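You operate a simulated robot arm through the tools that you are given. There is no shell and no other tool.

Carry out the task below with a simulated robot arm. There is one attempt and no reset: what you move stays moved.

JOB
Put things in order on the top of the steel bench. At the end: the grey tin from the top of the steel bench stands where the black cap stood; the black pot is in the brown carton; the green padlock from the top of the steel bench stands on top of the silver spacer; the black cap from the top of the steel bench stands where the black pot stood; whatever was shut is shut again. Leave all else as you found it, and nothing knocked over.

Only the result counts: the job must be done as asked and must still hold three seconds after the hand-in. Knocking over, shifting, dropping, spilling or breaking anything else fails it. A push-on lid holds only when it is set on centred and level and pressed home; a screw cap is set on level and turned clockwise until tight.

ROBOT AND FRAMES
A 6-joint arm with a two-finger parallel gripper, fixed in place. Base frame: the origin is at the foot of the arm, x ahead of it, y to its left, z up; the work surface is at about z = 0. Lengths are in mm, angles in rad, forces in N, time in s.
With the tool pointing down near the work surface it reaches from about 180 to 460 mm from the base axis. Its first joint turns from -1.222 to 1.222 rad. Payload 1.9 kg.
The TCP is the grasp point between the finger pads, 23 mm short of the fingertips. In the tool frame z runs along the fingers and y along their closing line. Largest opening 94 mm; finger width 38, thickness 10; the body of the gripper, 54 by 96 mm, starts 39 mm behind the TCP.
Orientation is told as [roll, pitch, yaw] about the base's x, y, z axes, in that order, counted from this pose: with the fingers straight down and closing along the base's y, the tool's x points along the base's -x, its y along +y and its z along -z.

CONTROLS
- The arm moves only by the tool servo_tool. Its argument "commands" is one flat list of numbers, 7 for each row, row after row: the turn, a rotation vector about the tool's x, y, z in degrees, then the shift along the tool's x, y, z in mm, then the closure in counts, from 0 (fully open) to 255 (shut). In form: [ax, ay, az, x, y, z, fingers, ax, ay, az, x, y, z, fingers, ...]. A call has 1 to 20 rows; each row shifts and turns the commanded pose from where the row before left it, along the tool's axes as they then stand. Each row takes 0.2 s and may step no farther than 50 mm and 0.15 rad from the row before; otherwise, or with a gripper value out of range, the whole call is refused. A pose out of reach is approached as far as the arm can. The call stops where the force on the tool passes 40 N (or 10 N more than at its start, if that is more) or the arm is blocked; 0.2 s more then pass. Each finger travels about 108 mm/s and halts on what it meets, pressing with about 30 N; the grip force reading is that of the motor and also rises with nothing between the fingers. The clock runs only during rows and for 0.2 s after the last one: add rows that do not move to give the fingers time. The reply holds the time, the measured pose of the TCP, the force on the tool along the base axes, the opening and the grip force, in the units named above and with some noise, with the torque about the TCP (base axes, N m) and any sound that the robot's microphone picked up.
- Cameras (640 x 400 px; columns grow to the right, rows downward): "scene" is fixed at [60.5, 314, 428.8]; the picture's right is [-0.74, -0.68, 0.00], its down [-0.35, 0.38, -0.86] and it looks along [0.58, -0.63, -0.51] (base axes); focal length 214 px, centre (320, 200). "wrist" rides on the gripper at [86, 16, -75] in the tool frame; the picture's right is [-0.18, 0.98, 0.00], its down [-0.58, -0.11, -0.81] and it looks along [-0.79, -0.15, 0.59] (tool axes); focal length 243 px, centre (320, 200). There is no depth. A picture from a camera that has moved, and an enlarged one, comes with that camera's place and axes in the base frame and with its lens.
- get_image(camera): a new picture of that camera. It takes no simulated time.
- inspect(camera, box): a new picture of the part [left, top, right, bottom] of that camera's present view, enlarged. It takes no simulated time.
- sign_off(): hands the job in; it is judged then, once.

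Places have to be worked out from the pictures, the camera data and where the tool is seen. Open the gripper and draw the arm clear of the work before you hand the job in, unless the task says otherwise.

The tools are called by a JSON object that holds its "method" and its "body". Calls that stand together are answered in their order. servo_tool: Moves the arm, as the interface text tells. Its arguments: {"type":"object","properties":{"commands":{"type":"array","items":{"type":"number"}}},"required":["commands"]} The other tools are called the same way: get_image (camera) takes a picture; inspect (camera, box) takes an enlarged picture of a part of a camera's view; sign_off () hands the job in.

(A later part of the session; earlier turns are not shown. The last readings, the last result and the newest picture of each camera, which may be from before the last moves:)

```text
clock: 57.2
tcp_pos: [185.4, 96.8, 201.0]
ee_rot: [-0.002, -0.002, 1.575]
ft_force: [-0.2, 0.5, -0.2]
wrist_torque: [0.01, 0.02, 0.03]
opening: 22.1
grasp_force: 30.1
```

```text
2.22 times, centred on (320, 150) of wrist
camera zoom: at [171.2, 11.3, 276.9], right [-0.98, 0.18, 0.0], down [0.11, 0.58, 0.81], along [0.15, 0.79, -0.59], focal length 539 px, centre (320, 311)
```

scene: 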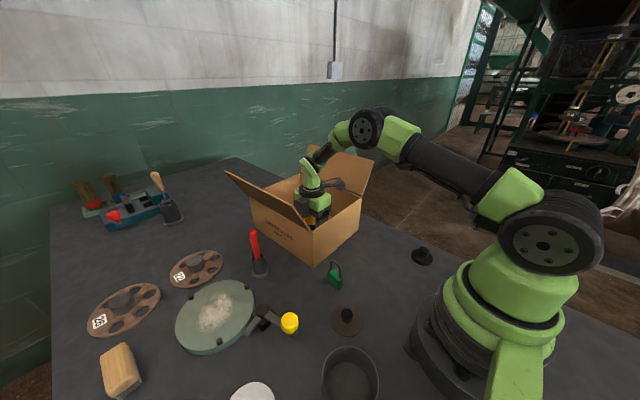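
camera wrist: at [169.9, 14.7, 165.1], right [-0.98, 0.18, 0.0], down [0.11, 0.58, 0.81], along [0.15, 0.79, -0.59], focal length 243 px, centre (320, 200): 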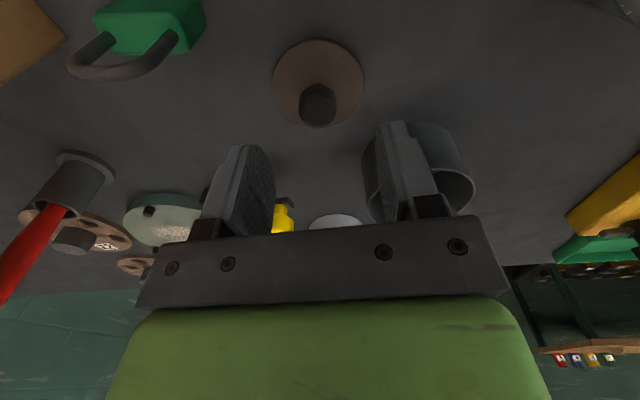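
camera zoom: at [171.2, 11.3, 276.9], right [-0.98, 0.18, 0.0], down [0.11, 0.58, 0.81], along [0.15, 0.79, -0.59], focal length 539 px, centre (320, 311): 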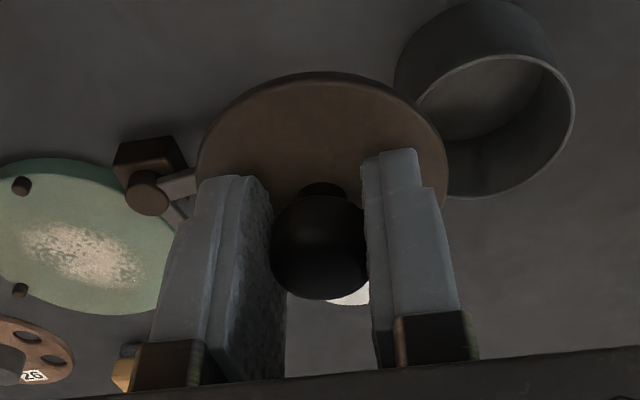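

Lid is held level. I move to y≈−37 first, staying in front of the carton.

{"method": "servo_tool", "body": {"commands": [0, 0, 0, 8, 0, 0, 255, 0, 0, 0, 16, 0, 0, 255, 0, 0, 0, 22, 0, 0, 255, 0, 0, 0, 22, 0, 0, 255, 0, 0, 0, 22, 0, 0, 255, 0, 0, 0, 22, 0, 0, 255, 0, 0, 0, 14, 0, 0, 255, 0, 0, 0, 8.6, 0, 0, 255, 0, 0, 0, 0, 0, 0, 255]}}

{"method": "servo_tool", "body": {"commands": [0, 0, 0, 0, -8, 0, 255, 0, 0, 0, 0, -16, 0, 255, 0, 0, 0, 0, -22, 0, 255, 0, 0, 0, 0, -22, 0, 255, 0, 0, 0, 0, -22, 0, 255, 0, 0, 0, 0, -22, 0, 255, 0, 0, 0, 0, -22, 0, 255, 0, 0, 0, 0, -22, 0, 255, 0, 0, 0, 0, -22, 0, 255, 0, 0, 0, 0, -22, 0, 255, 0, 0, 0, 0, -16, 0, 255, 0, 0, 0, 0, -8, 0, 255, 0, 0, 0, 0, -4, 0, 255, 0, 0, 0, 0, 0, 0, 255]}}

{"method": "get_image", "body": {"camera": "wrist"}}

{"method": "inspect", "body": {"camera": "scene", "box": [220, 140, 390, 270]}}

```text
clock: 59.2
tcp_pos: [186.8, -37.0, 200.7]
ee_rot: [0.0, -0.002, 1.574]
ft_force: [0.0, -1.2, -0.2]
wrist_torque: [0.02, -0.01, -0.02]
opening: 22.2
grasp_force: 30.0
```

```text
clock: 62.2
tcp_pos: [415.5, -37.7, 200.6]
ee_rot: [0.0, -0.002, 1.571]
ft_force: [0.1, 0.6, -0.1]
wrist_torque: [0.02, -0.01, 0.04]
opening: 22.4
grasp_force: 29.6
```

```text
taken
camera wrist: at [400.8, -123.8, 275.3], right [-0.98, 0.18, 0.0], down [0.11, 0.58, 0.81], along [0.15, 0.79, -0.59], focal length 243 px, centre (320, 200)
```

wrist: 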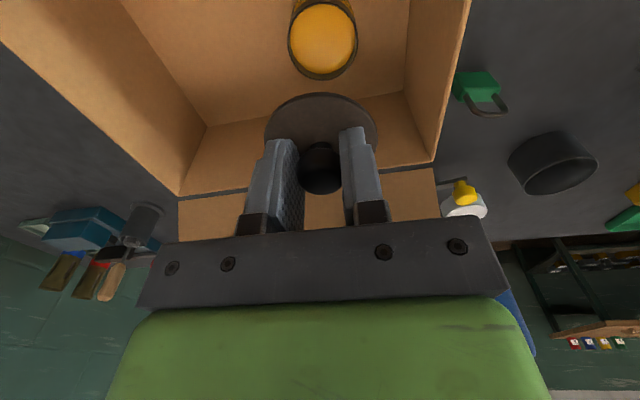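

```text
3.08 times, centred on (305, 205) of scene
camera zoom: at [60.5, 314.0, 428.8], right [-0.74, -0.68, 0.0], down [-0.35, 0.38, -0.86], along [0.58, -0.63, -0.51], focal length 660 px, centre (366, 185)
```

zoom: 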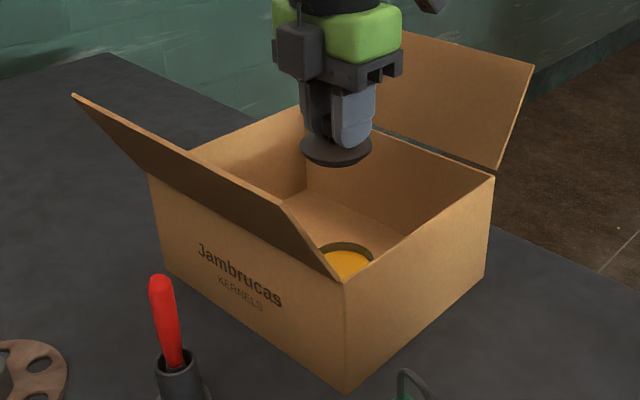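

I zoom on the pot in the carton to refine its centre relative to the tool.

{"method": "inspect", "body": {"camera": "wrist", "box": [270, 0, 380, 100]}}

```text
4.00 times, centred on (325, 50) of wrist
camera zoom: at [400.8, -123.8, 275.3], right [-0.98, 0.18, 0.0], down [0.11, 0.58, 0.81], along [0.15, 0.79, -0.59], focal length 970 px, centre (300, 800)
```

zoom: 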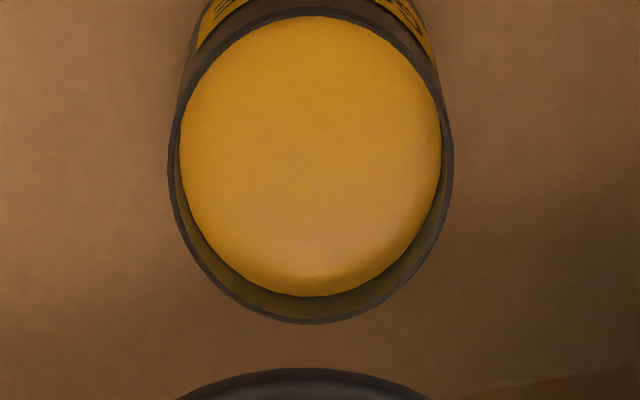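

Pot centre ≈(414.6,−36.9). Now I zoom on the held lid to refine its offset from the TCP.

{"method": "inspect", "body": {"camera": "wrist", "box": [255, 80, 385, 200]}}

```text
3.33 times, centred on (320, 140) of wrist
camera zoom: at [400.8, -123.8, 275.3], right [-0.98, 0.18, 0.0], down [0.11, 0.58, 0.81], along [0.15, 0.79, -0.59], focal length 809 px, centre (320, 400)
```

zoom: 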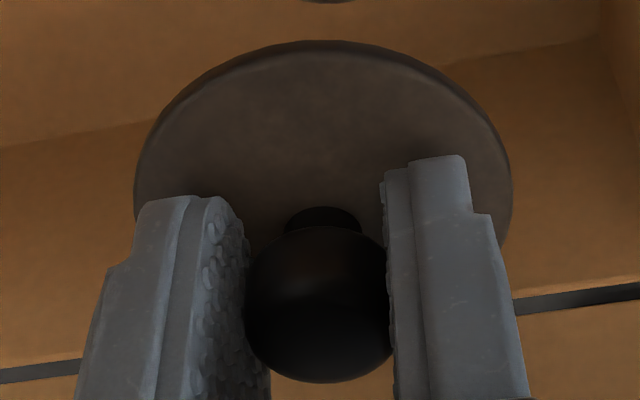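

I shift −1.5 mm in x to align, then lower the lid to just above the pot (TCP≈95).

{"method": "servo_tool", "body": {"commands": [0, 0, 0, 0, 1.5, 0, 255, 0, 0, 0, 0, 0, 10, 255, 0, 0, 0, 0, 0, 20, 255, 0, 0, 0, 0, 0, 22, 255, 0, 0, 0, 0, 0, 22, 255, 0, 0, 0, 0, 0, 18, 255, 0, 0, 0, 0, 0, 10, 255, 0, 0, 0, 0, 0, 3, 255, 0, 0, 0, 0, 0, 0, 255]}}

{"method": "inspect", "body": {"camera": "wrist", "box": [220, 60, 420, 220]}}

```text
clock: 64.2
tcp_pos: [411.4, -38.0, 95.8]
ee_rot: [-0.004, -0.001, 1.575]
ft_force: [-0.7, 0.3, -0.9]
wrist_torque: [-0.01, 0.02, -0.01]
opening: 22.3
grasp_force: 29.6
```

```text
2.50 times, centred on (320, 140) of wrist
camera zoom: at [396.6, -123.4, 170.8], right [-0.98, 0.18, 0.0], down [0.11, 0.58, 0.81], along [0.15, 0.79, -0.59], focal length 606 px, centre (320, 350)
```

zoom: 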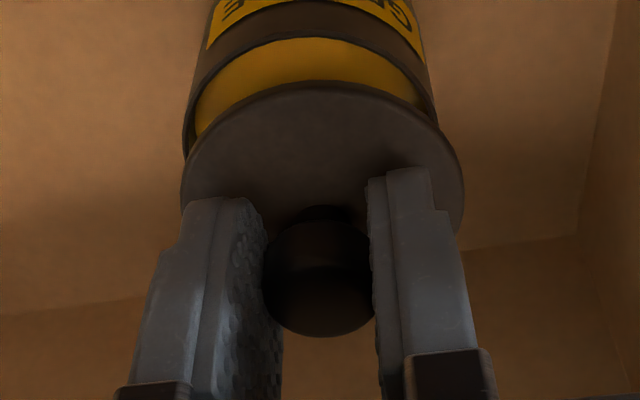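

The descent drifted x to 412.2; the lid is ~2.7 mm off in x. I correct and re-check.

{"method": "servo_tool", "body": {"commands": [0, 0, 0, 0.2, -2.7, 0, 255, 0, 0, 0, 0, 0, 0, 255]}}

{"method": "inspect", "body": {"camera": "wrist", "box": [220, 60, 420, 220]}}

```text
clock: 64.8
tcp_pos: [413.3, -36.8, 95.8]
ee_rot: [-0.002, -0.003, 1.574]
ft_force: [0.0, -0.3, -0.3]
wrist_torque: [-0.02, 0.01, 0.01]
opening: 22.1
grasp_force: 29.6
```

```text
2.50 times, centred on (320, 140) of wrist
camera zoom: at [399.5, -123.5, 170.8], right [-0.98, 0.18, 0.0], down [0.11, 0.58, 0.81], along [0.15, 0.79, -0.59], focal length 606 px, centre (320, 350)
```

zoom: 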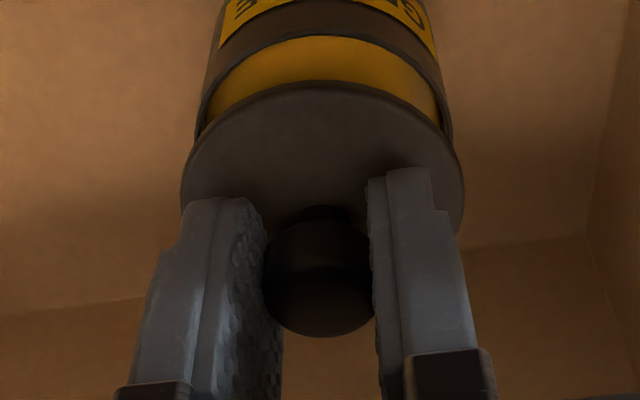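

Offset now under 1 mm. I nudge 0.6 mm and lower gently in small steps, watching the force.

{"method": "servo_tool", "body": {"commands": [0, 0, 0, 0.2, 0.6, 2, 255, 0, 0, 0, 0, 0, 3, 255, 0, 0, 0, 0, 0, 3, 255, 0, 0, 0, 0, 0, 2, 255, 0, 0, 0, 0, 0, 0, 255]}}

{"method": "inspect", "body": {"camera": "wrist", "box": [220, 60, 420, 220]}}

```text
clock: 66.0
tcp_pos: [414.5, -37.8, 86.4]
ee_rot: [-0.001, -0.001, 1.574]
ft_force: [-1.9, -0.9, 11.0]
wrist_torque: [0.18, 0.03, 0.02]
opening: 22.0
grasp_force: 30.1
```

```text
2.50 times, centred on (320, 140) of wrist
camera zoom: at [399.9, -123.6, 161.5], right [-0.98, 0.18, 0.0], down [0.1, 0.58, 0.81], along [0.15, 0.79, -0.59], focal length 606 px, centre (320, 350)
```

zoom: 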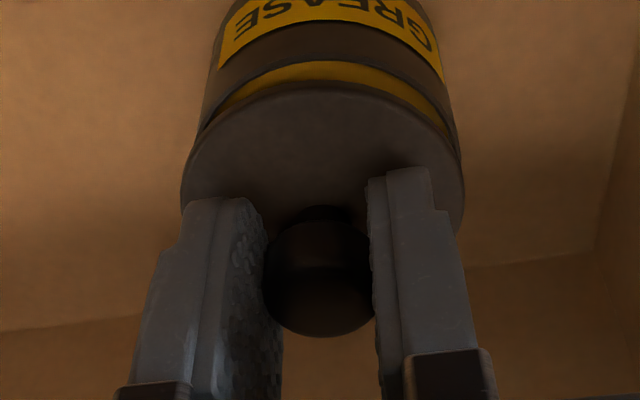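

11 N contact with a torque showing the plug catching on the +y rim. I raise 2 mm, shift 1.2 mm toward −y, and try again.

{"method": "servo_tool", "body": {"commands": [0, 0, 0, 0, 0, -2.5, 255, 0, 0, 0, 1.3, 0.5, 0, 255, 0, 0, 0, 0, 0, 2, 255, 0, 0, 0, 0, 0, 1, 255, 0, 0, 0, 0, 0, 0, 255]}}

```text
clock: 67.2
tcp_pos: [415.4, -37.7, 87.3]
ee_rot: [-0.004, -0.001, 1.574]
ft_force: [0.5, -1.5, 11.4]
wrist_torque: [0.13, -0.18, -0.05]
opening: 22.3
grasp_force: 30.3
```

Still 11 N contact. I read the camera-derived pose and view.

{"method": "inspect", "body": {"camera": "wrist", "box": [250, 80, 390, 180]}}

{"method": "inspect", "body": {"camera": "scene", "box": [280, 170, 350, 230]}}

```text
4.00 times, centred on (320, 130) of wrist
camera zoom: at [400.1, -124.5, 161.4], right [-0.98, 0.18, 0.0], down [0.1, 0.58, 0.81], along [0.15, 0.79, -0.59], focal length 970 px, centre (320, 480)
```

zoom: 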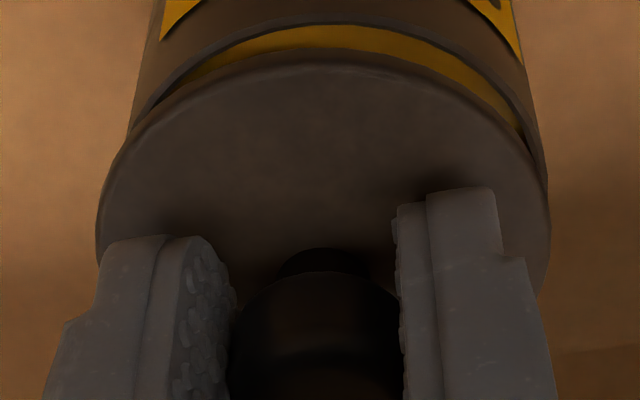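

```text
6.67 times, centred on (315, 200) of scene
camera zoom: at [60.5, 314.0, 428.8], right [-0.74, -0.68, 0.0], down [-0.35, 0.38, -0.86], along [0.58, -0.63, -0.51], focal length 1430 px, centre (353, 200)
```

zoom: 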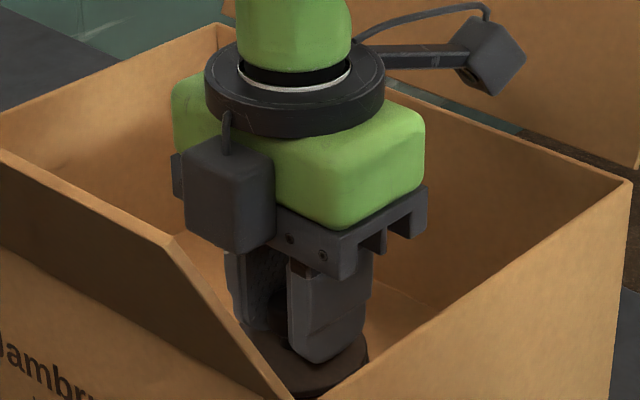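

Camera pose gives TCP (415.7,−38.4): lid still slightly +x/+y of the pot. I raise, shift (−1.2,−0.5), and read the pose before lowering.

{"method": "servo_tool", "body": {"commands": [0, 0, 0, 0, 0, -2.5, 255, 0, 0, 0, 0.5, 1.2, 0, 255, 0, 0, 0, 0, 0, 0, 255]}}

{"method": "inspect", "body": {"camera": "wrist", "box": [250, 80, 390, 180]}}

```text
clock: 68.0
tcp_pos: [413.0, -39.6, 89.0]
ee_rot: [0.0, -0.002, 1.574]
ft_force: [-0.9, -0.2, -0.3]
wrist_torque: [0.01, -0.01, 0.02]
opening: 22.3
grasp_force: 30.1
```

```text
4.00 times, centred on (320, 130) of wrist
camera zoom: at [398.8, -126.1, 163.3], right [-0.98, 0.18, 0.0], down [0.11, 0.58, 0.81], along [0.15, 0.79, -0.59], focal length 970 px, centre (320, 480)
```

zoom: 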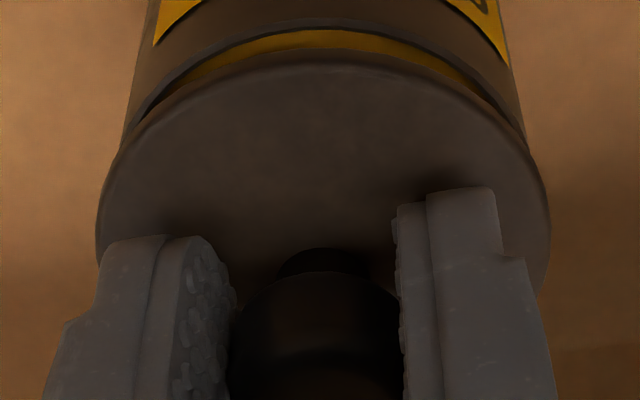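

Free pose is (414.4,−40.0); from the torque evidence the lid centre sits ~2 mm +y of the TCP, so I target (414.7,−38.8) and lower gently.

{"method": "servo_tool", "body": {"commands": [0, 0, 0, -1.2, -0.3, 0, 255, 0, 0, 0, 0, 0, 1, 255, 0, 0, 0, 0, 0, 1, 255, 0, 0, 0, 0, 0, 1, 255, 0, 0, 0, 0, 0, 0, 255]}}

{"method": "inspect", "body": {"camera": "wrist", "box": [250, 80, 390, 180]}}

```text
clock: 69.2
tcp_pos: [415.0, -38.8, 85.6]
ee_rot: [-0.001, -0.001, 1.574]
ft_force: [-0.8, -1.5, -0.4]
wrist_torque: [-0.07, 0.01, -0.01]
opening: 22.3
grasp_force: 29.8
```

```text
4.00 times, centred on (320, 130) of wrist
camera zoom: at [399.5, -124.5, 160.7], right [-0.98, 0.18, 0.0], down [0.11, 0.58, 0.81], along [0.15, 0.79, -0.59], focal length 970 px, centre (320, 480)
```

zoom: 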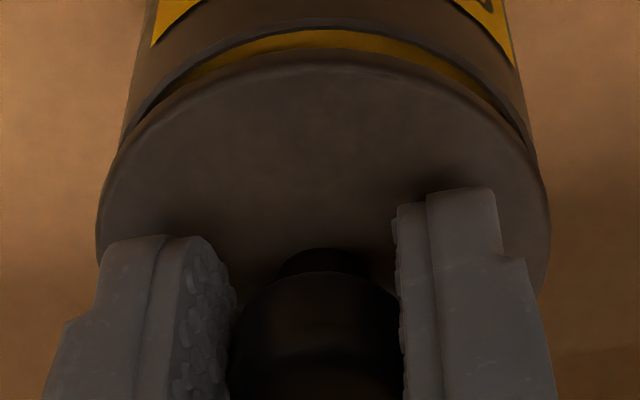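

No resistance at z=85.7 – the plug is entering. I continue lowering in 1 mm steps.

{"method": "servo_tool", "body": {"commands": [0, 0, 0, 0, 0, 1, 255, 0, 0, 0, 0, 0, 1, 255, 0, 0, 0, 0, 0, 1, 255, 0, 0, 0, 0, 0, 0, 255]}}

{"method": "inspect", "body": {"camera": "wrist", "box": [250, 80, 390, 180]}}

```text
clock: 70.2
tcp_pos: [413.6, -38.4, 83.0]
ee_rot: [-0.003, -0.001, 1.574]
ft_force: [-0.7, -0.4, -0.8]
wrist_torque: [0.01, 0.02, 0.0]
opening: 22.1
grasp_force: 30.1
```

```text
4.00 times, centred on (320, 130) of wrist
camera zoom: at [399.2, -125.0, 157.2], right [-0.98, 0.18, 0.0], down [0.11, 0.58, 0.81], along [0.15, 0.79, -0.59], focal length 970 px, centre (320, 480)
```

zoom: 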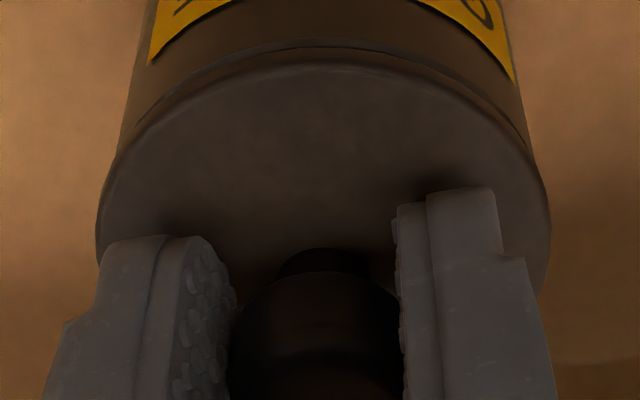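

The lid rim has almost reached the pot rim. Continue down.

{"method": "servo_tool", "body": {"commands": [0, 0, 0, 0, 0, 1, 255, 0, 0, 0, 0, 0, 1, 255, 0, 0, 0, 0, 0, 1, 255, 0, 0, 0, 0, 0, 0, 255]}}

{"method": "inspect", "body": {"camera": "wrist", "box": [250, 80, 390, 180]}}

```text
clock: 71.2
tcp_pos: [415.5, -38.2, 80.9]
ee_rot: [-0.007, 0.0, 1.573]
ft_force: [-7.5, -10.1, 32.8]
wrist_torque: [-0.22, 0.19, -0.02]
opening: 22.3
grasp_force: 29.9
heard: snap
```

```text
4.00 times, centred on (320, 130) of wrist
camera zoom: at [399.2, -124.4, 155.7], right [-0.98, 0.18, -0.01], down [0.1, 0.58, 0.81], along [0.15, 0.79, -0.59], focal length 970 px, centre (320, 480)
```

zoom: 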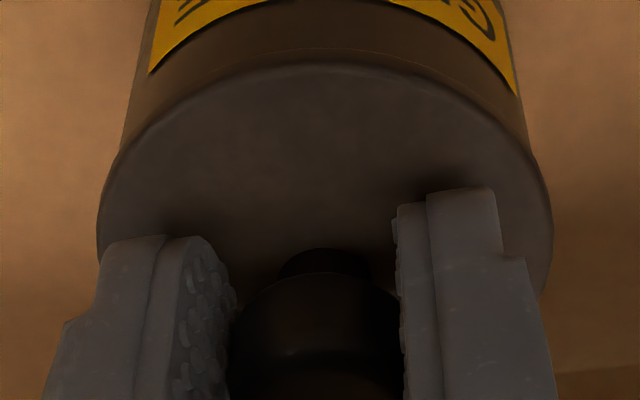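

A snap at 33 N: the lid is pressed home. I ease the press by 1.5 mm while still pushing, then open the fingers.

{"method": "servo_tool", "body": {"commands": [0, 0, 0, 0, 0, -1.5, 255, 0, 0, 0, 0, 0, 0, 255]}}

```text
clock: 71.8
tcp_pos: [414.2, -37.6, 80.9]
ee_rot: [-0.003, -0.001, 1.576]
ft_force: [4.0, -7.8, 18.5]
wrist_torque: [-0.12, -0.23, -0.04]
opening: 22.1
grasp_force: 30.2
```

{"method": "servo_tool", "body": {"commands": [0, 0, 0, 0, 0, -0.8, 255, 0, 0, 0, 0, 0, 0, 255]}}

```text
clock: 72.4
tcp_pos: [412.8, -36.8, 81.6]
ee_rot: [0.0, -0.002, 1.576]
ft_force: [6.9, -0.1, 11.6]
wrist_torque: [0.14, -0.2, -0.05]
opening: 21.9
grasp_force: 29.7
```

Still 12 N downward. I open the fingers now to about 57 mm and rise slightly.

{"method": "servo_tool", "body": {"commands": [0, 0, 0, 0, 0, 0, 180, 0, 0, 0, 0, 0, 0, 120, 0, 0, 0, 0, 0, 0, 120, 0, 0, 0, 0, 0, -5, 120, 0, 0, 0, 0, 0, -15, 120, 0, 0, 0, 0, 0, -20, 120, 0, 0, 0, 0, 0, 0, 120]}}

{"method": "inspect", "body": {"camera": "wrist", "box": [220, 20, 420, 180]}}

```text
clock: 74.0
tcp_pos: [412.4, -38.3, 120.1]
ee_rot: [-0.001, -0.001, 1.575]
ft_force: [-0.3, 0.4, 0.6]
wrist_torque: [-0.01, -0.04, 0.02]
opening: 49.8
grasp_force: 0.0
```

```text
2.50 times, centred on (320, 100) of wrist
camera zoom: at [398.1, -124.7, 195.1], right [-0.98, 0.18, 0.0], down [0.11, 0.58, 0.81], along [0.15, 0.79, -0.59], focal length 606 px, centre (320, 450)
```

zoom: 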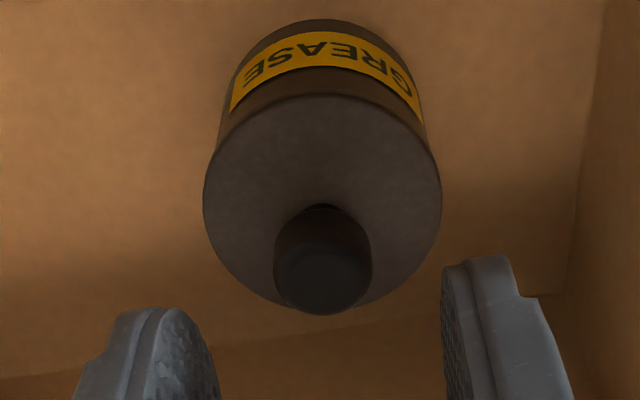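

Lid sits level on the pot in the carton. Next, the black cap: I rise, back out of the carton and move above (140,−174).

{"method": "servo_tool", "body": {"commands": [0, 0, 0, 0, 0, -40, 120, 0, 0, 0, 0, 0, -40, 120, 0, 0, 0, 0, 39, 0, 120, 0, 0, 0, 0, 39, 0, 120, 0, 0, 0, 0, 39, 0, 120, 0, 0, 0, 0, 39, 0, 120, 0, 0, 0, 0, 39, 0, 120, 0, 0, 0, 34, 19.5, 0, 100, 0, 0, 0, 34, 19.5, 0, 100, 0, 0, 0, 34, 19.5, 0, 100, 0, 0, 0, 34, 19.5, 0, 100, 0, 0, 0, 0, 0, 0, 100]}}

{"method": "get_image", "body": {"camera": "wrist"}}

{"method": "get_image", "body": {"camera": "scene"}}

```text
clock: 76.6
tcp_pos: [139.8, -177.4, 200.6]
ee_rot: [0.0, -0.001, 1.574]
ft_force: [0.8, 0.4, 0.1]
wrist_torque: [0.0, -0.01, -0.03]
opening: 57.1
grasp_force: 0.0
```

```text
taken
camera wrist: at [124.5, -263.8, 274.5], right [-0.98, 0.18, 0.0], down [0.11, 0.58, 0.81], along [0.15, 0.79, -0.59], focal length 243 px, centre (320, 200)
```

wrist: 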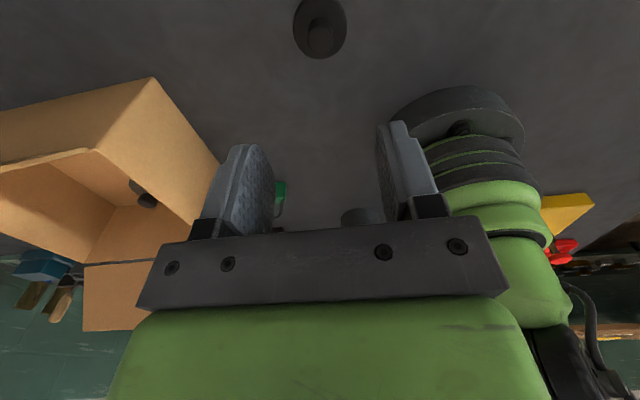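

```text
taken
```

scene: 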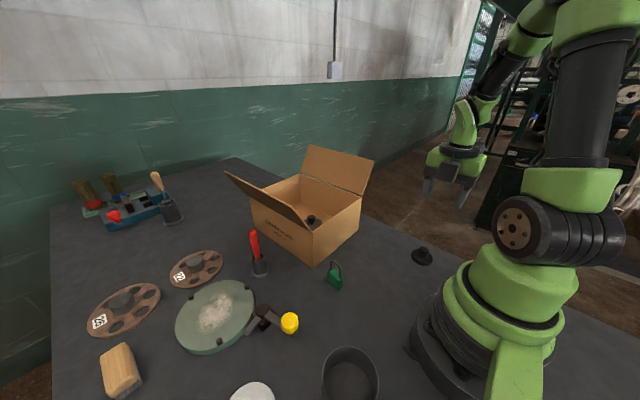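

Reachable. I descend to z≈105 above the cap and look closely.

{"method": "servo_tool", "body": {"commands": [0, 0, 0, 0, 0, 40, 100, 0, 0, 0, 0, 0, 40, 100, 0, 0, 0, 0, 0, 15, 100, 0, 0, 0, 0, 0, 0, 100]}}

{"method": "get_image", "body": {"camera": "wrist"}}

{"method": "inspect", "body": {"camera": "wrist", "box": [250, 20, 390, 140]}}

{"method": "inspect", "body": {"camera": "scene", "box": [390, 200, 460, 280]}}

```text
clock: 77.6
tcp_pos: [143.2, -175.8, 102.5]
ee_rot: [-0.001, -0.002, 1.575]
ft_force: [0.3, 0.4, 0.7]
wrist_torque: [-0.01, 0.02, -0.01]
opening: 56.9
grasp_force: 0.1
```

```text
taken
camera wrist: at [128.4, -261.8, 178.5], right [-0.98, 0.18, 0.0], down [0.11, 0.58, 0.81], along [0.15, 0.79, -0.59], focal length 243 px, centre (320, 200)
```

wrist: 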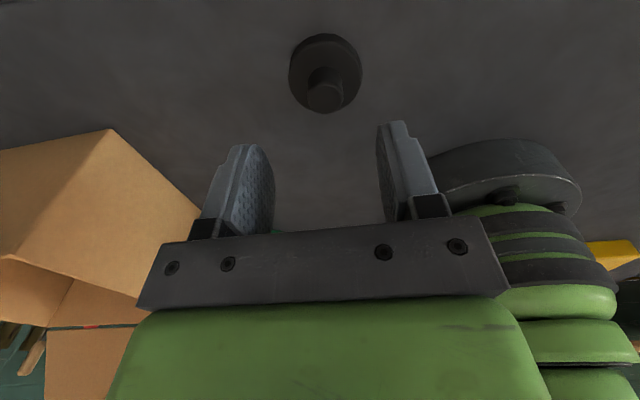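

```text
3.33 times, centred on (320, 80) of wrist
camera zoom: at [128.4, -261.8, 178.5], right [-0.98, 0.18, 0.0], down [0.11, 0.58, 0.81], along [0.15, 0.79, -0.59], focal length 809 px, centre (320, 600)
```

zoom: 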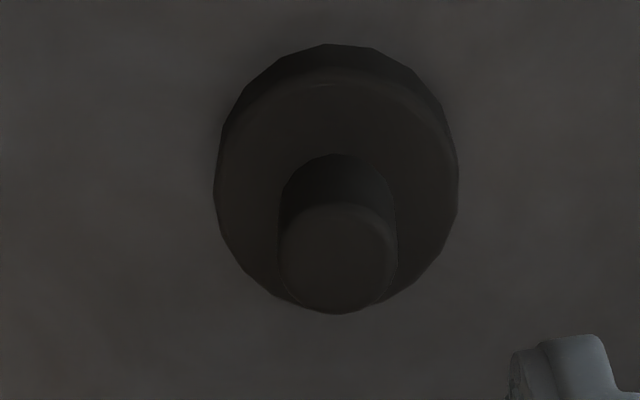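

```text
5.00 times, centred on (425, 240) of scene
camera zoom: at [60.5, 314.0, 428.8], right [-0.74, -0.68, 0.0], down [-0.35, 0.38, -0.86], along [0.58, -0.63, -0.51], focal length 1072 px, centre (-205, 0)
```

zoom: 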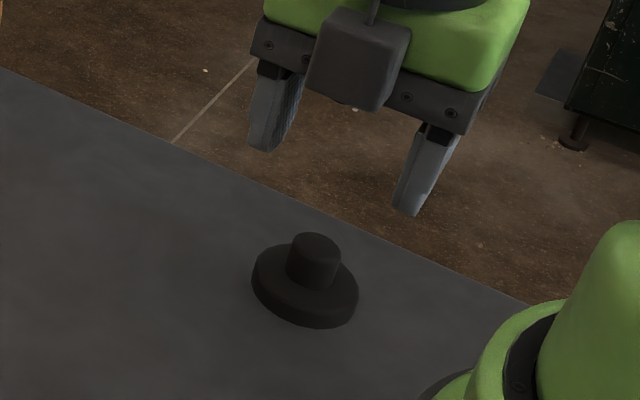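

Cap centre computed at ≈(140.7,−174.1); flange ≈12 mm thick, stub top ≈32 mm, stub Ø≈23. I align and descend to z≈45.

{"method": "servo_tool", "body": {"commands": [0, 0, 0, -1.6, 3.2, 15, 100, 0, 0, 0, 0, 0, 25, 100, 0, 0, 0, 0, 0, 18, 100, 0, 0, 0, 0, 0, 0, 100]}}

{"method": "inspect", "body": {"camera": "wrist", "box": [220, 60, 420, 240]}}

```text
clock: 78.6
tcp_pos: [137.5, -174.5, 43.7]
ee_rot: [-0.002, -0.002, 1.575]
ft_force: [-0.5, 0.9, 0.2]
wrist_torque: [-0.04, 0.0, -0.03]
opening: 57.2
grasp_force: 0.0
```

```text
2.22 times, centred on (320, 150) of wrist
camera zoom: at [122.7, -260.0, 119.1], right [-0.98, 0.18, 0.0], down [0.11, 0.58, 0.81], along [0.15, 0.79, -0.59], focal length 539 px, centre (320, 311)
```

zoom: 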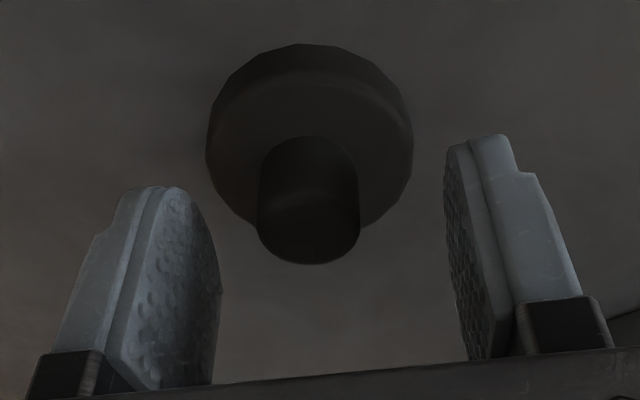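

I correct +2.8 mm in x, lower to z≈38.5 (tips just above the flange) and close on the stub.

{"method": "servo_tool", "body": {"commands": [0, 0, 0, -0.4, -2.8, 2, 100, 0, 0, 0, 0, 0, 3.6, 100, 0, 0, 0, 0, 0, 0, 100]}}

{"method": "inspect", "body": {"camera": "wrist", "box": [220, 60, 420, 240]}}

```text
clock: 79.4
tcp_pos: [140.8, -173.0, 39.6]
ee_rot: [-0.001, -0.001, 1.574]
ft_force: [-0.3, -0.2, 0.3]
wrist_torque: [-0.01, 0.0, 0.03]
opening: 57.0
grasp_force: 0.0
```

```text
2.22 times, centred on (320, 150) of wrist
camera zoom: at [125.7, -259.3, 115.3], right [-0.98, 0.18, 0.0], down [0.11, 0.58, 0.81], along [0.15, 0.79, -0.59], focal length 539 px, centre (320, 311)
```

zoom: 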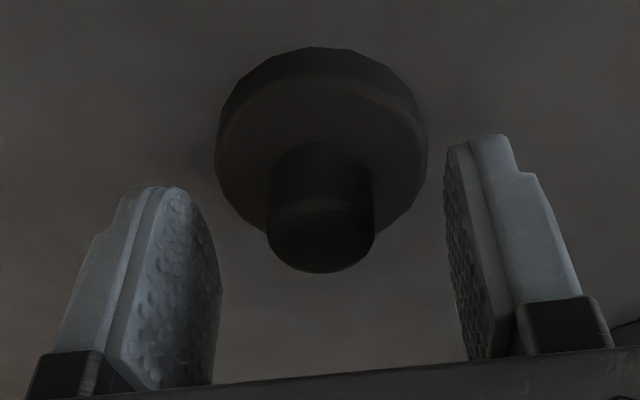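

Well centred: cap at ≈(141.1,−173.4). I lower 1.5 mm and close.

{"method": "servo_tool", "body": {"commands": [0, 0, 0, 0, 0, 1.5, 100, 0, 0, 0, 0, 0, 0, 160, 0, 0, 0, 0, 0, 0, 255, 0, 0, 0, 0, 0, 0, 255]}}

{"method": "inspect", "body": {"camera": "wrist", "box": [220, 60, 420, 240]}}

```text
clock: 80.4
tcp_pos: [140.9, -173.9, 40.2]
ee_rot: [0.0, -0.001, 1.574]
ft_force: [0.3, 0.1, 0.5]
wrist_torque: [0.02, 0.0, -0.08]
opening: 22.1
grasp_force: 30.4
```

```text
2.22 times, centred on (320, 150) of wrist
camera zoom: at [125.9, -259.3, 114.4], right [-0.98, 0.18, 0.0], down [0.11, 0.58, 0.81], along [0.15, 0.79, -0.59], focal length 539 px, centre (320, 311)
```

zoom: 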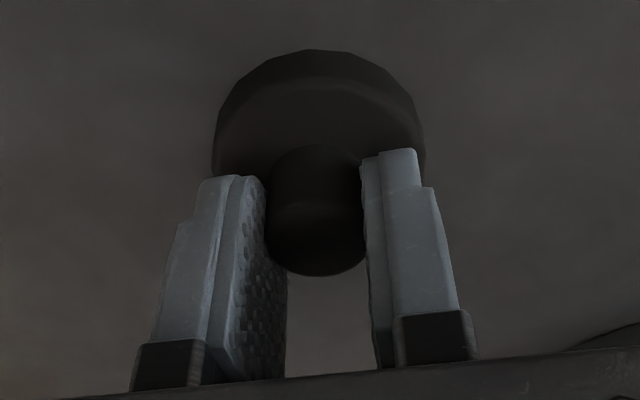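

Cap gripped (22.1 mm). I lift it slowly and check.

{"method": "servo_tool", "body": {"commands": [0, 0, 0, 0, 0, -2, 255, 0, 0, 0, 0, 0, -3, 255, 0, 0, 0, 0, 0, -6, 255, 0, 0, 0, 0, 0, -12, 255, 0, 0, 0, 0, 0, -18, 255, 0, 0, 0, 0, 0, -12, 255, 0, 0, 0, 0, 0, 0, 255]}}

{"method": "inspect", "body": {"camera": "scene", "box": [370, 200, 470, 280]}}

{"method": "inspect", "body": {"camera": "wrist", "box": [220, 60, 420, 240]}}

```text
clock: 82.0
tcp_pos: [141.6, -174.4, 93.7]
ee_rot: [0.0, -0.001, 1.575]
ft_force: [-0.2, -0.8, 0.0]
wrist_torque: [0.01, 0.01, 0.01]
opening: 22.1
grasp_force: 29.8
```

```text
5.00 times, centred on (420, 240) of scene
camera zoom: at [60.5, 314.0, 428.8], right [-0.74, -0.68, 0.0], down [-0.35, 0.38, -0.86], along [0.58, -0.63, -0.51], focal length 1072 px, centre (-180, 0)
```

zoom: 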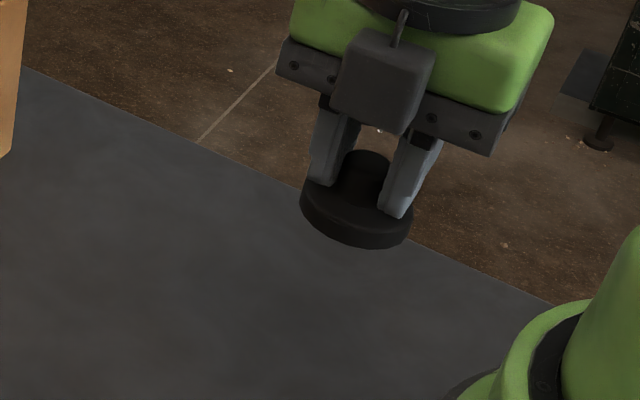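

```text
2.22 times, centred on (320, 150) of wrist
camera zoom: at [125.6, -260.7, 168.8], right [-0.98, 0.18, 0.0], down [0.11, 0.58, 0.81], along [0.15, 0.79, -0.59], focal length 539 px, centre (320, 311)
```

zoom: 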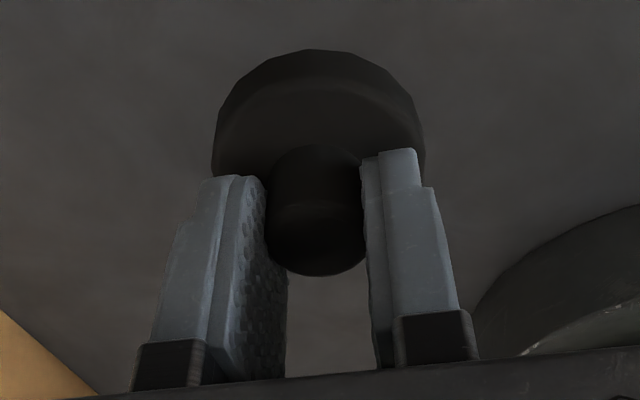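

Held firmly. I carry it to above the pot's former spot (220.4,−55.6).

{"method": "servo_tool", "body": {"commands": [0, 0, 0, -10, -6.6, 0, 255, 0, 0, 0, -20, -13.2, 0, 255, 0, 0, 0, -24, -16.2, 0, 255, 0, 0, 0, -25, -16.6, 0, 255, 0, 0, 0, -22, -14.6, 0, 255, 0, 0, 0, -12, -8, 0, 255, 0, 0, 0, -6, -4, 0, 255, 0, 0, 0, 0, 0, 0, 255]}}

{"method": "inspect", "body": {"camera": "wrist", "box": [180, 20, 460, 240]}}

```text
clock: 83.8
tcp_pos: [219.9, -51.0, 93.4]
ee_rot: [-0.001, 0.0, 1.574]
ft_force: [-0.3, -0.1, 0.5]
wrist_torque: [0.01, 0.03, -0.04]
opening: 21.8
grasp_force: 29.8
```

```text
1.82 times, centred on (320, 130) of wrist
camera zoom: at [204.1, -138.7, 168.3], right [-0.98, 0.18, 0.0], down [0.11, 0.58, 0.81], along [0.15, 0.79, -0.59], focal length 441 px, centre (320, 327)
```

zoom: 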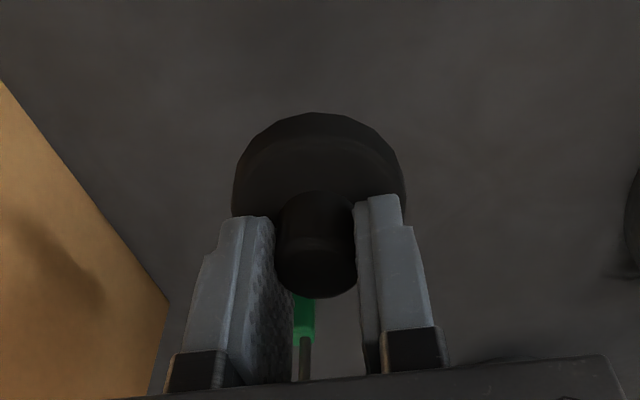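

TCP is (219.7,−52.6); I correct (+0.7,−3.0) and lower to a few mm above contact.

{"method": "servo_tool", "body": {"commands": [0, 0, 0, 3, -0.7, 0, 255, 0, 0, 0, 0, 0, 12, 255, 0, 0, 0, 0, 0, 16, 255, 0, 0, 0, 0, 0, 13, 255, 0, 0, 0, 0, 0, 7, 255, 0, 0, 0, 0, 0, 0, 255]}}

{"method": "inspect", "body": {"camera": "wrist", "box": [220, 60, 420, 240]}}

```text
clock: 85.2
tcp_pos: [219.3, -57.6, 46.9]
ee_rot: [-0.001, -0.001, 1.574]
ft_force: [-0.8, 0.5, -0.4]
wrist_torque: [-0.02, 0.01, 0.02]
opening: 22.1
grasp_force: 30.0
```

```text
2.22 times, centred on (320, 150) of wrist
camera zoom: at [203.7, -143.5, 121.9], right [-0.98, 0.18, 0.0], down [0.11, 0.58, 0.81], along [0.15, 0.79, -0.59], focal length 539 px, centre (320, 311)
```

zoom: 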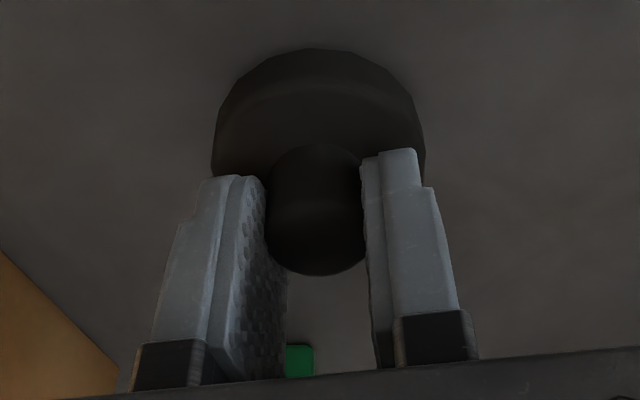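

I fine-adjust (+1.1,+1.8) and lower to touch the bench.

{"method": "servo_tool", "body": {"commands": [0, 0, 0, -1.8, -1.1, 2, 255, 0, 0, 0, 0, 0, 2, 255, 0, 0, 0, 0, 0, 1.5, 255, 0, 0, 0, 0, 0, 1, 255, 0, 0, 0, 0, 0, 0, 255]}}

{"method": "inspect", "body": {"camera": "wrist", "box": [220, 60, 420, 240]}}

```text
clock: 86.4
tcp_pos: [219.7, -54.7, 38.9]
ee_rot: [-0.004, -0.001, 1.575]
ft_force: [-1.9, -0.5, 9.0]
wrist_torque: [0.02, 0.11, 0.0]
opening: 22.0
grasp_force: 29.9
```

```text
2.22 times, centred on (320, 150) of wrist
camera zoom: at [205.5, -141.3, 114.3], right [-0.98, 0.18, 0.0], down [0.11, 0.58, 0.81], along [0.15, 0.79, -0.59], focal length 539 px, centre (320, 311)
```

zoom: 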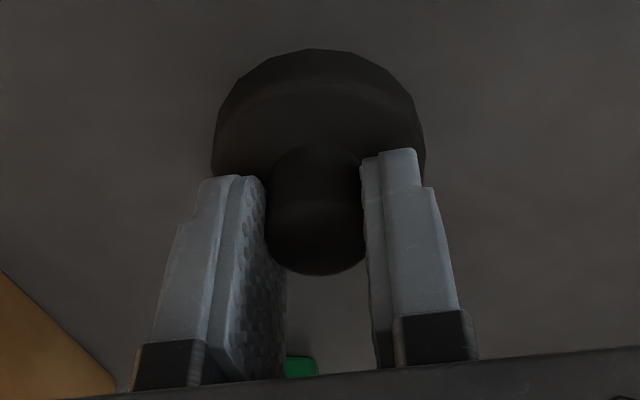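

Cap touches down at (221,−55) with 9 N. I ease 0.5 mm, release, and rise.

{"method": "servo_tool", "body": {"commands": [0, 0, 0, 0, 0, -0.5, 255, 0, 0, 0, 0, 0, 0, 190, 0, 0, 0, 0, 0, 0, 120, 0, 0, 0, 0, 0, 0, 120, 0, 0, 0, 0, 0, -10, 120, 0, 0, 0, 0, 0, -25, 120, 0, 0, 0, 0, 0, -35, 120, 0, 0, 0, 0, 0, 0, 120]}}

{"method": "get_image", "body": {"camera": "wrist"}}

{"method": "inspect", "body": {"camera": "scene", "box": [300, 210, 440, 310]}}

```text
clock: 88.2
tcp_pos: [221.4, -53.8, 108.8]
ee_rot: [0.001, -0.002, 1.575]
ft_force: [0.0, -0.7, 0.9]
wrist_torque: [-0.01, 0.0, -0.02]
opening: 49.9
grasp_force: 0.0
```

```text
taken
camera wrist: at [206.3, -140.3, 184.6], right [-0.98, 0.18, 0.0], down [0.11, 0.58, 0.81], along [0.15, 0.79, -0.59], focal length 243 px, centre (320, 200)
```

wrist: 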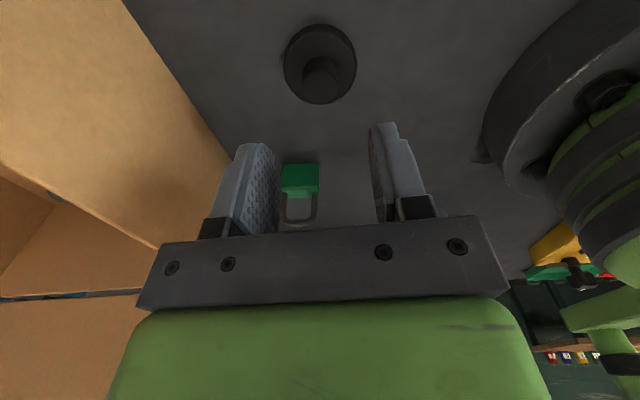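

```text
4.00 times, centred on (370, 260) of scene
camera zoom: at [60.5, 314.0, 428.8], right [-0.74, -0.68, 0.0], down [-0.35, 0.38, -0.86], along [0.58, -0.63, -0.51], focal length 858 px, centre (120, -40)
```

zoom: 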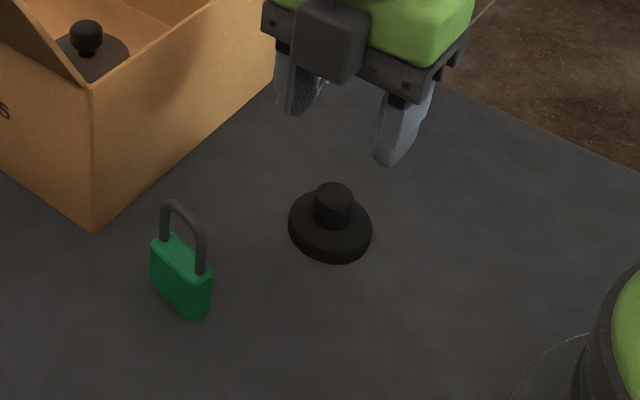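

Cap placed neatly at the pot's old spot; padlock and carton are undisturbed. Next the grey tin: I move at z≈150 to above (119,183).

{"method": "servo_tool", "body": {"commands": [0, 0, 0, 0, 0, -40, 60, 0, 0, 0, -39, 17, 0, 0, 0, 0, 0, -39, 17, 0, 0, 0, 0, 0, -39, 17, 0, 0, 0, 0, 0, -39, 17, 0, 0, 0, 0, 0, -39, 17, 0, 0, 0, 0, 0, -39, 17, 0, 0, 0, 0, 0, 0, 0, 0, 0]}}

{"method": "get_image", "body": {"camera": "wrist"}}

{"method": "get_image", "body": {"camera": "scene"}}

```text
clock: 90.0
tcp_pos: [117.7, 178.8, 149.9]
ee_rot: [0.0, -0.001, 1.574]
ft_force: [0.5, 0.4, 0.5]
wrist_torque: [-0.01, 0.0, 0.0]
opening: 94.1
grasp_force: 0.1
```

```text
taken
camera wrist: at [103.9, 93.3, 225.6], right [-0.98, 0.18, 0.0], down [0.11, 0.58, 0.81], along [0.15, 0.79, -0.59], focal length 243 px, centre (320, 200)
```

wrist: 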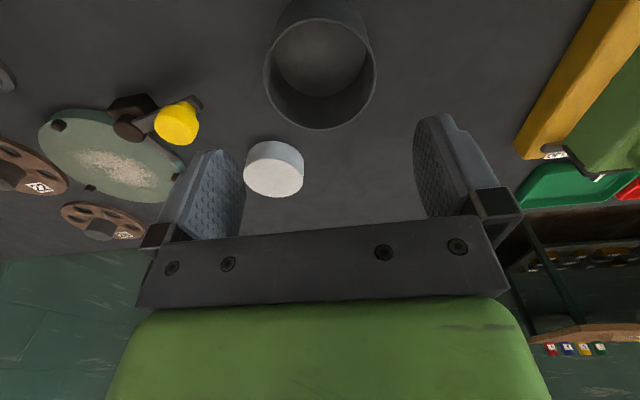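

```text
taken
```

scene: 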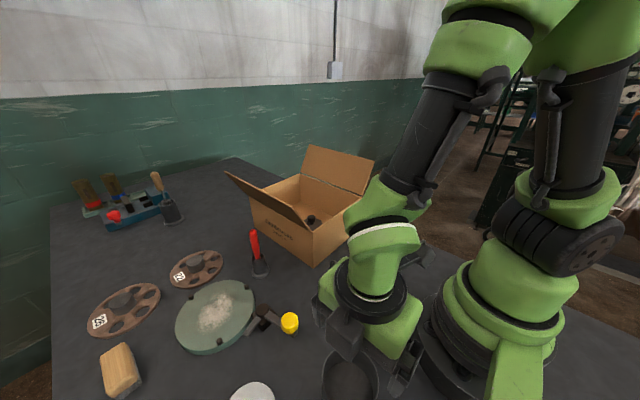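

I zoom into the tin to measure its rim.

{"method": "inspect", "body": {"camera": "wrist", "box": [230, 0, 410, 140]}}

{"method": "inspect", "body": {"camera": "wrist", "box": [120, 60, 340, 220]}}

```text
2.86 times, centred on (320, 70) of wrist
camera zoom: at [103.9, 93.3, 225.6], right [-0.98, 0.18, 0.0], down [0.11, 0.58, 0.81], along [0.15, 0.79, -0.59], focal length 693 px, centre (320, 571)
```

zoom: 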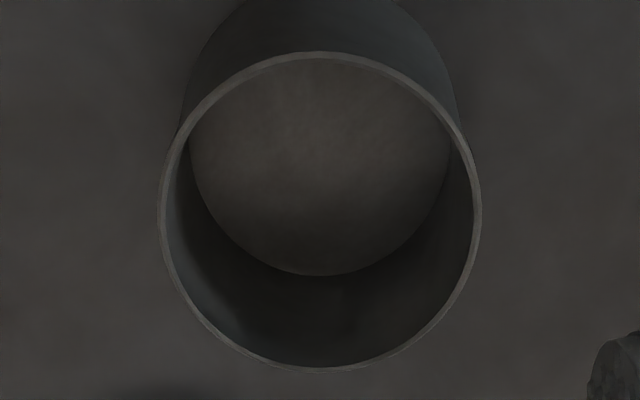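

```text
2.50 times, centred on (230, 140) of wrist
camera zoom: at [103.9, 93.3, 225.6], right [-0.98, 0.18, 0.0], down [0.11, 0.58, 0.81], along [0.15, 0.79, -0.59], focal length 606 px, centre (545, 350)
```

zoom: 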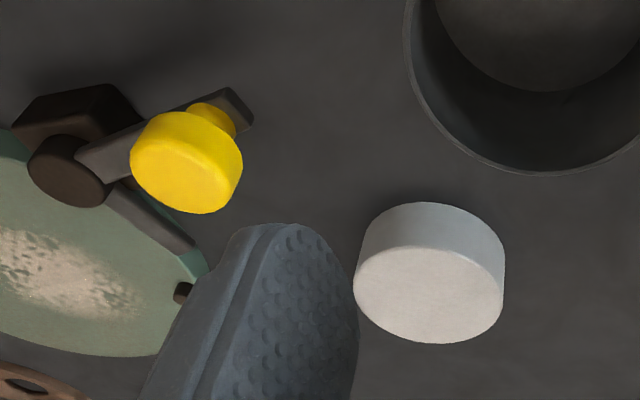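

Tin: rim ≈49 mm high, Ø≈84, centre ≈(121.3,187.3). I align over it and descend to tips just above the rim.

{"method": "servo_tool", "body": {"commands": [0, 0, 0, -8, -1.8, 0, 0, 0, 0, 0, 0, 0, 30, 0, 0, 0, 0, 0, 0, 25, 0, 0, 0, 0, 0, 0, 15, 0, 0, 0, 0, 0, 0, 0, 0]}}

{"method": "get_image", "body": {"camera": "wrist"}}

{"method": "inspect", "body": {"camera": "wrist", "box": [200, 40, 440, 220]}}

```text
clock: 91.2
tcp_pos: [117.6, 186.9, 79.3]
ee_rot: [-0.003, -0.001, 1.575]
ft_force: [-0.2, 0.0, 0.1]
wrist_torque: [-0.01, 0.0, -0.05]
opening: 94.0
grasp_force: 0.1
```

```text
taken
camera wrist: at [103.4, 100.9, 153.5], right [-0.98, 0.18, 0.0], down [0.11, 0.58, 0.81], along [0.15, 0.79, -0.59], focal length 243 px, centre (320, 200)
```

wrist: 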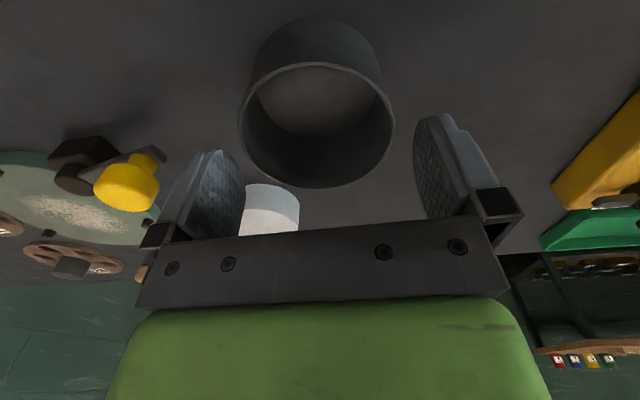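

```text
2.22 times, centred on (320, 130) of wrist
camera zoom: at [103.4, 100.9, 153.5], right [-0.98, 0.18, 0.0], down [0.11, 0.58, 0.81], along [0.15, 0.79, -0.59], focal length 539 px, centre (320, 356)
```

zoom: 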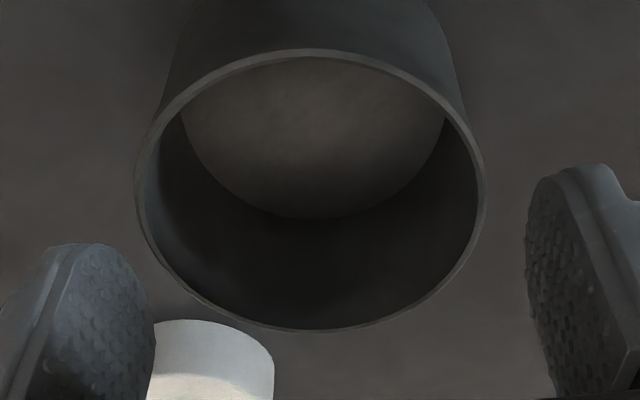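

Rim centre ≈(121.5,186.1), Ø≈82.5. I correct (+2.5,−0.9) and verify before passing the rim.

{"method": "servo_tool", "body": {"commands": [0, 0, 0, 0.9, -2.5, 0, 0, 0, 0, 0, 0, 0, 0, 0]}}

{"method": "inspect", "body": {"camera": "wrist", "box": [200, 40, 440, 220]}}

{"method": "inspect", "body": {"camera": "scene", "box": [280, 280, 440, 400]}}

```text
clock: 91.8
tcp_pos: [122.6, 186.3, 79.0]
ee_rot: [-0.003, -0.002, 1.573]
ft_force: [0.1, -0.3, 0.5]
wrist_torque: [0.02, -0.03, 0.0]
opening: 93.7
grasp_force: 0.1
```

```text
2.22 times, centred on (320, 130) of wrist
camera zoom: at [106.5, 99.2, 154.0], right [-0.98, 0.18, 0.0], down [0.11, 0.58, 0.81], along [0.15, 0.79, -0.59], focal length 539 px, centre (320, 356)
```

zoom: 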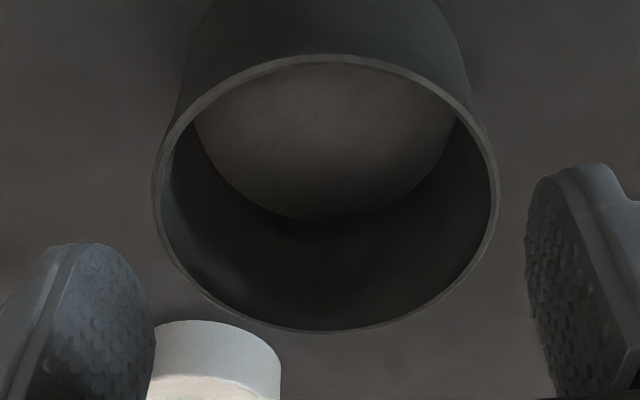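

```text
3.33 times, centred on (360, 340) of scene
camera zoom: at [60.5, 314.0, 428.8], right [-0.74, -0.68, 0.0], down [-0.35, 0.38, -0.86], along [0.58, -0.63, -0.51], focal length 715 px, centre (187, -267)
```

zoom: 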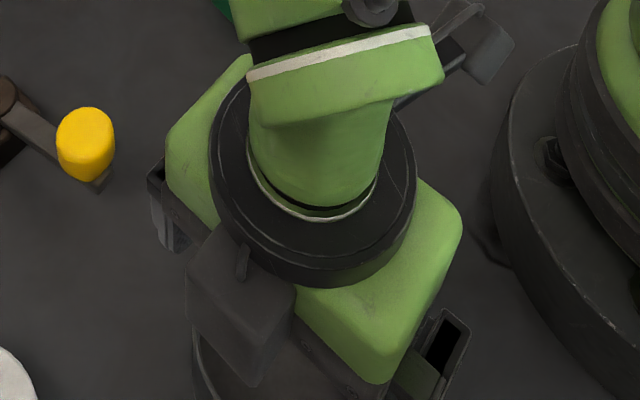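

Centre is within ~1 mm. I nudge −0.9 mm in x and descend partway past the rim.

{"method": "servo_tool", "body": {"commands": [0, 0, 0, 0, 0.9, 4, 0, 0, 0, 0, 0, 0, 6, 0, 0, 0, 0, 0, 0, 6, 0, 0, 0, 0, 0, 0, 0, 0]}}

{"method": "inspect", "body": {"camera": "wrist", "box": [200, 40, 440, 220]}}

```text
clock: 92.8
tcp_pos: [122.7, 186.2, 63.6]
ee_rot: [0.0, -0.002, 1.574]
ft_force: [0.8, 0.7, 0.4]
wrist_torque: [-0.05, -0.04, 0.0]
opening: 94.1
grasp_force: 0.1
```

```text
2.22 times, centred on (320, 130) of wrist
camera zoom: at [106.7, 100.0, 138.6], right [-0.98, 0.18, 0.0], down [0.11, 0.58, 0.81], along [0.15, 0.79, -0.59], focal length 539 px, centre (320, 356)
```

zoom: 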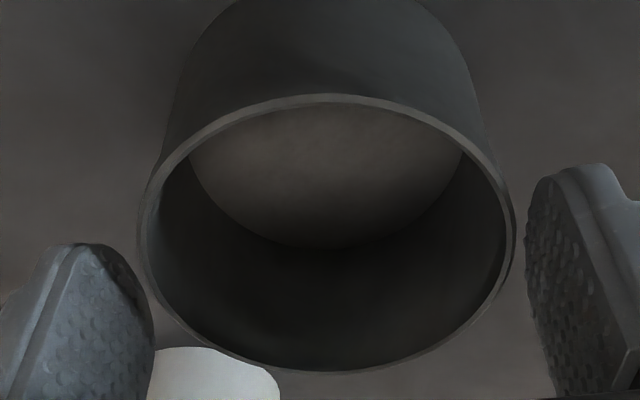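

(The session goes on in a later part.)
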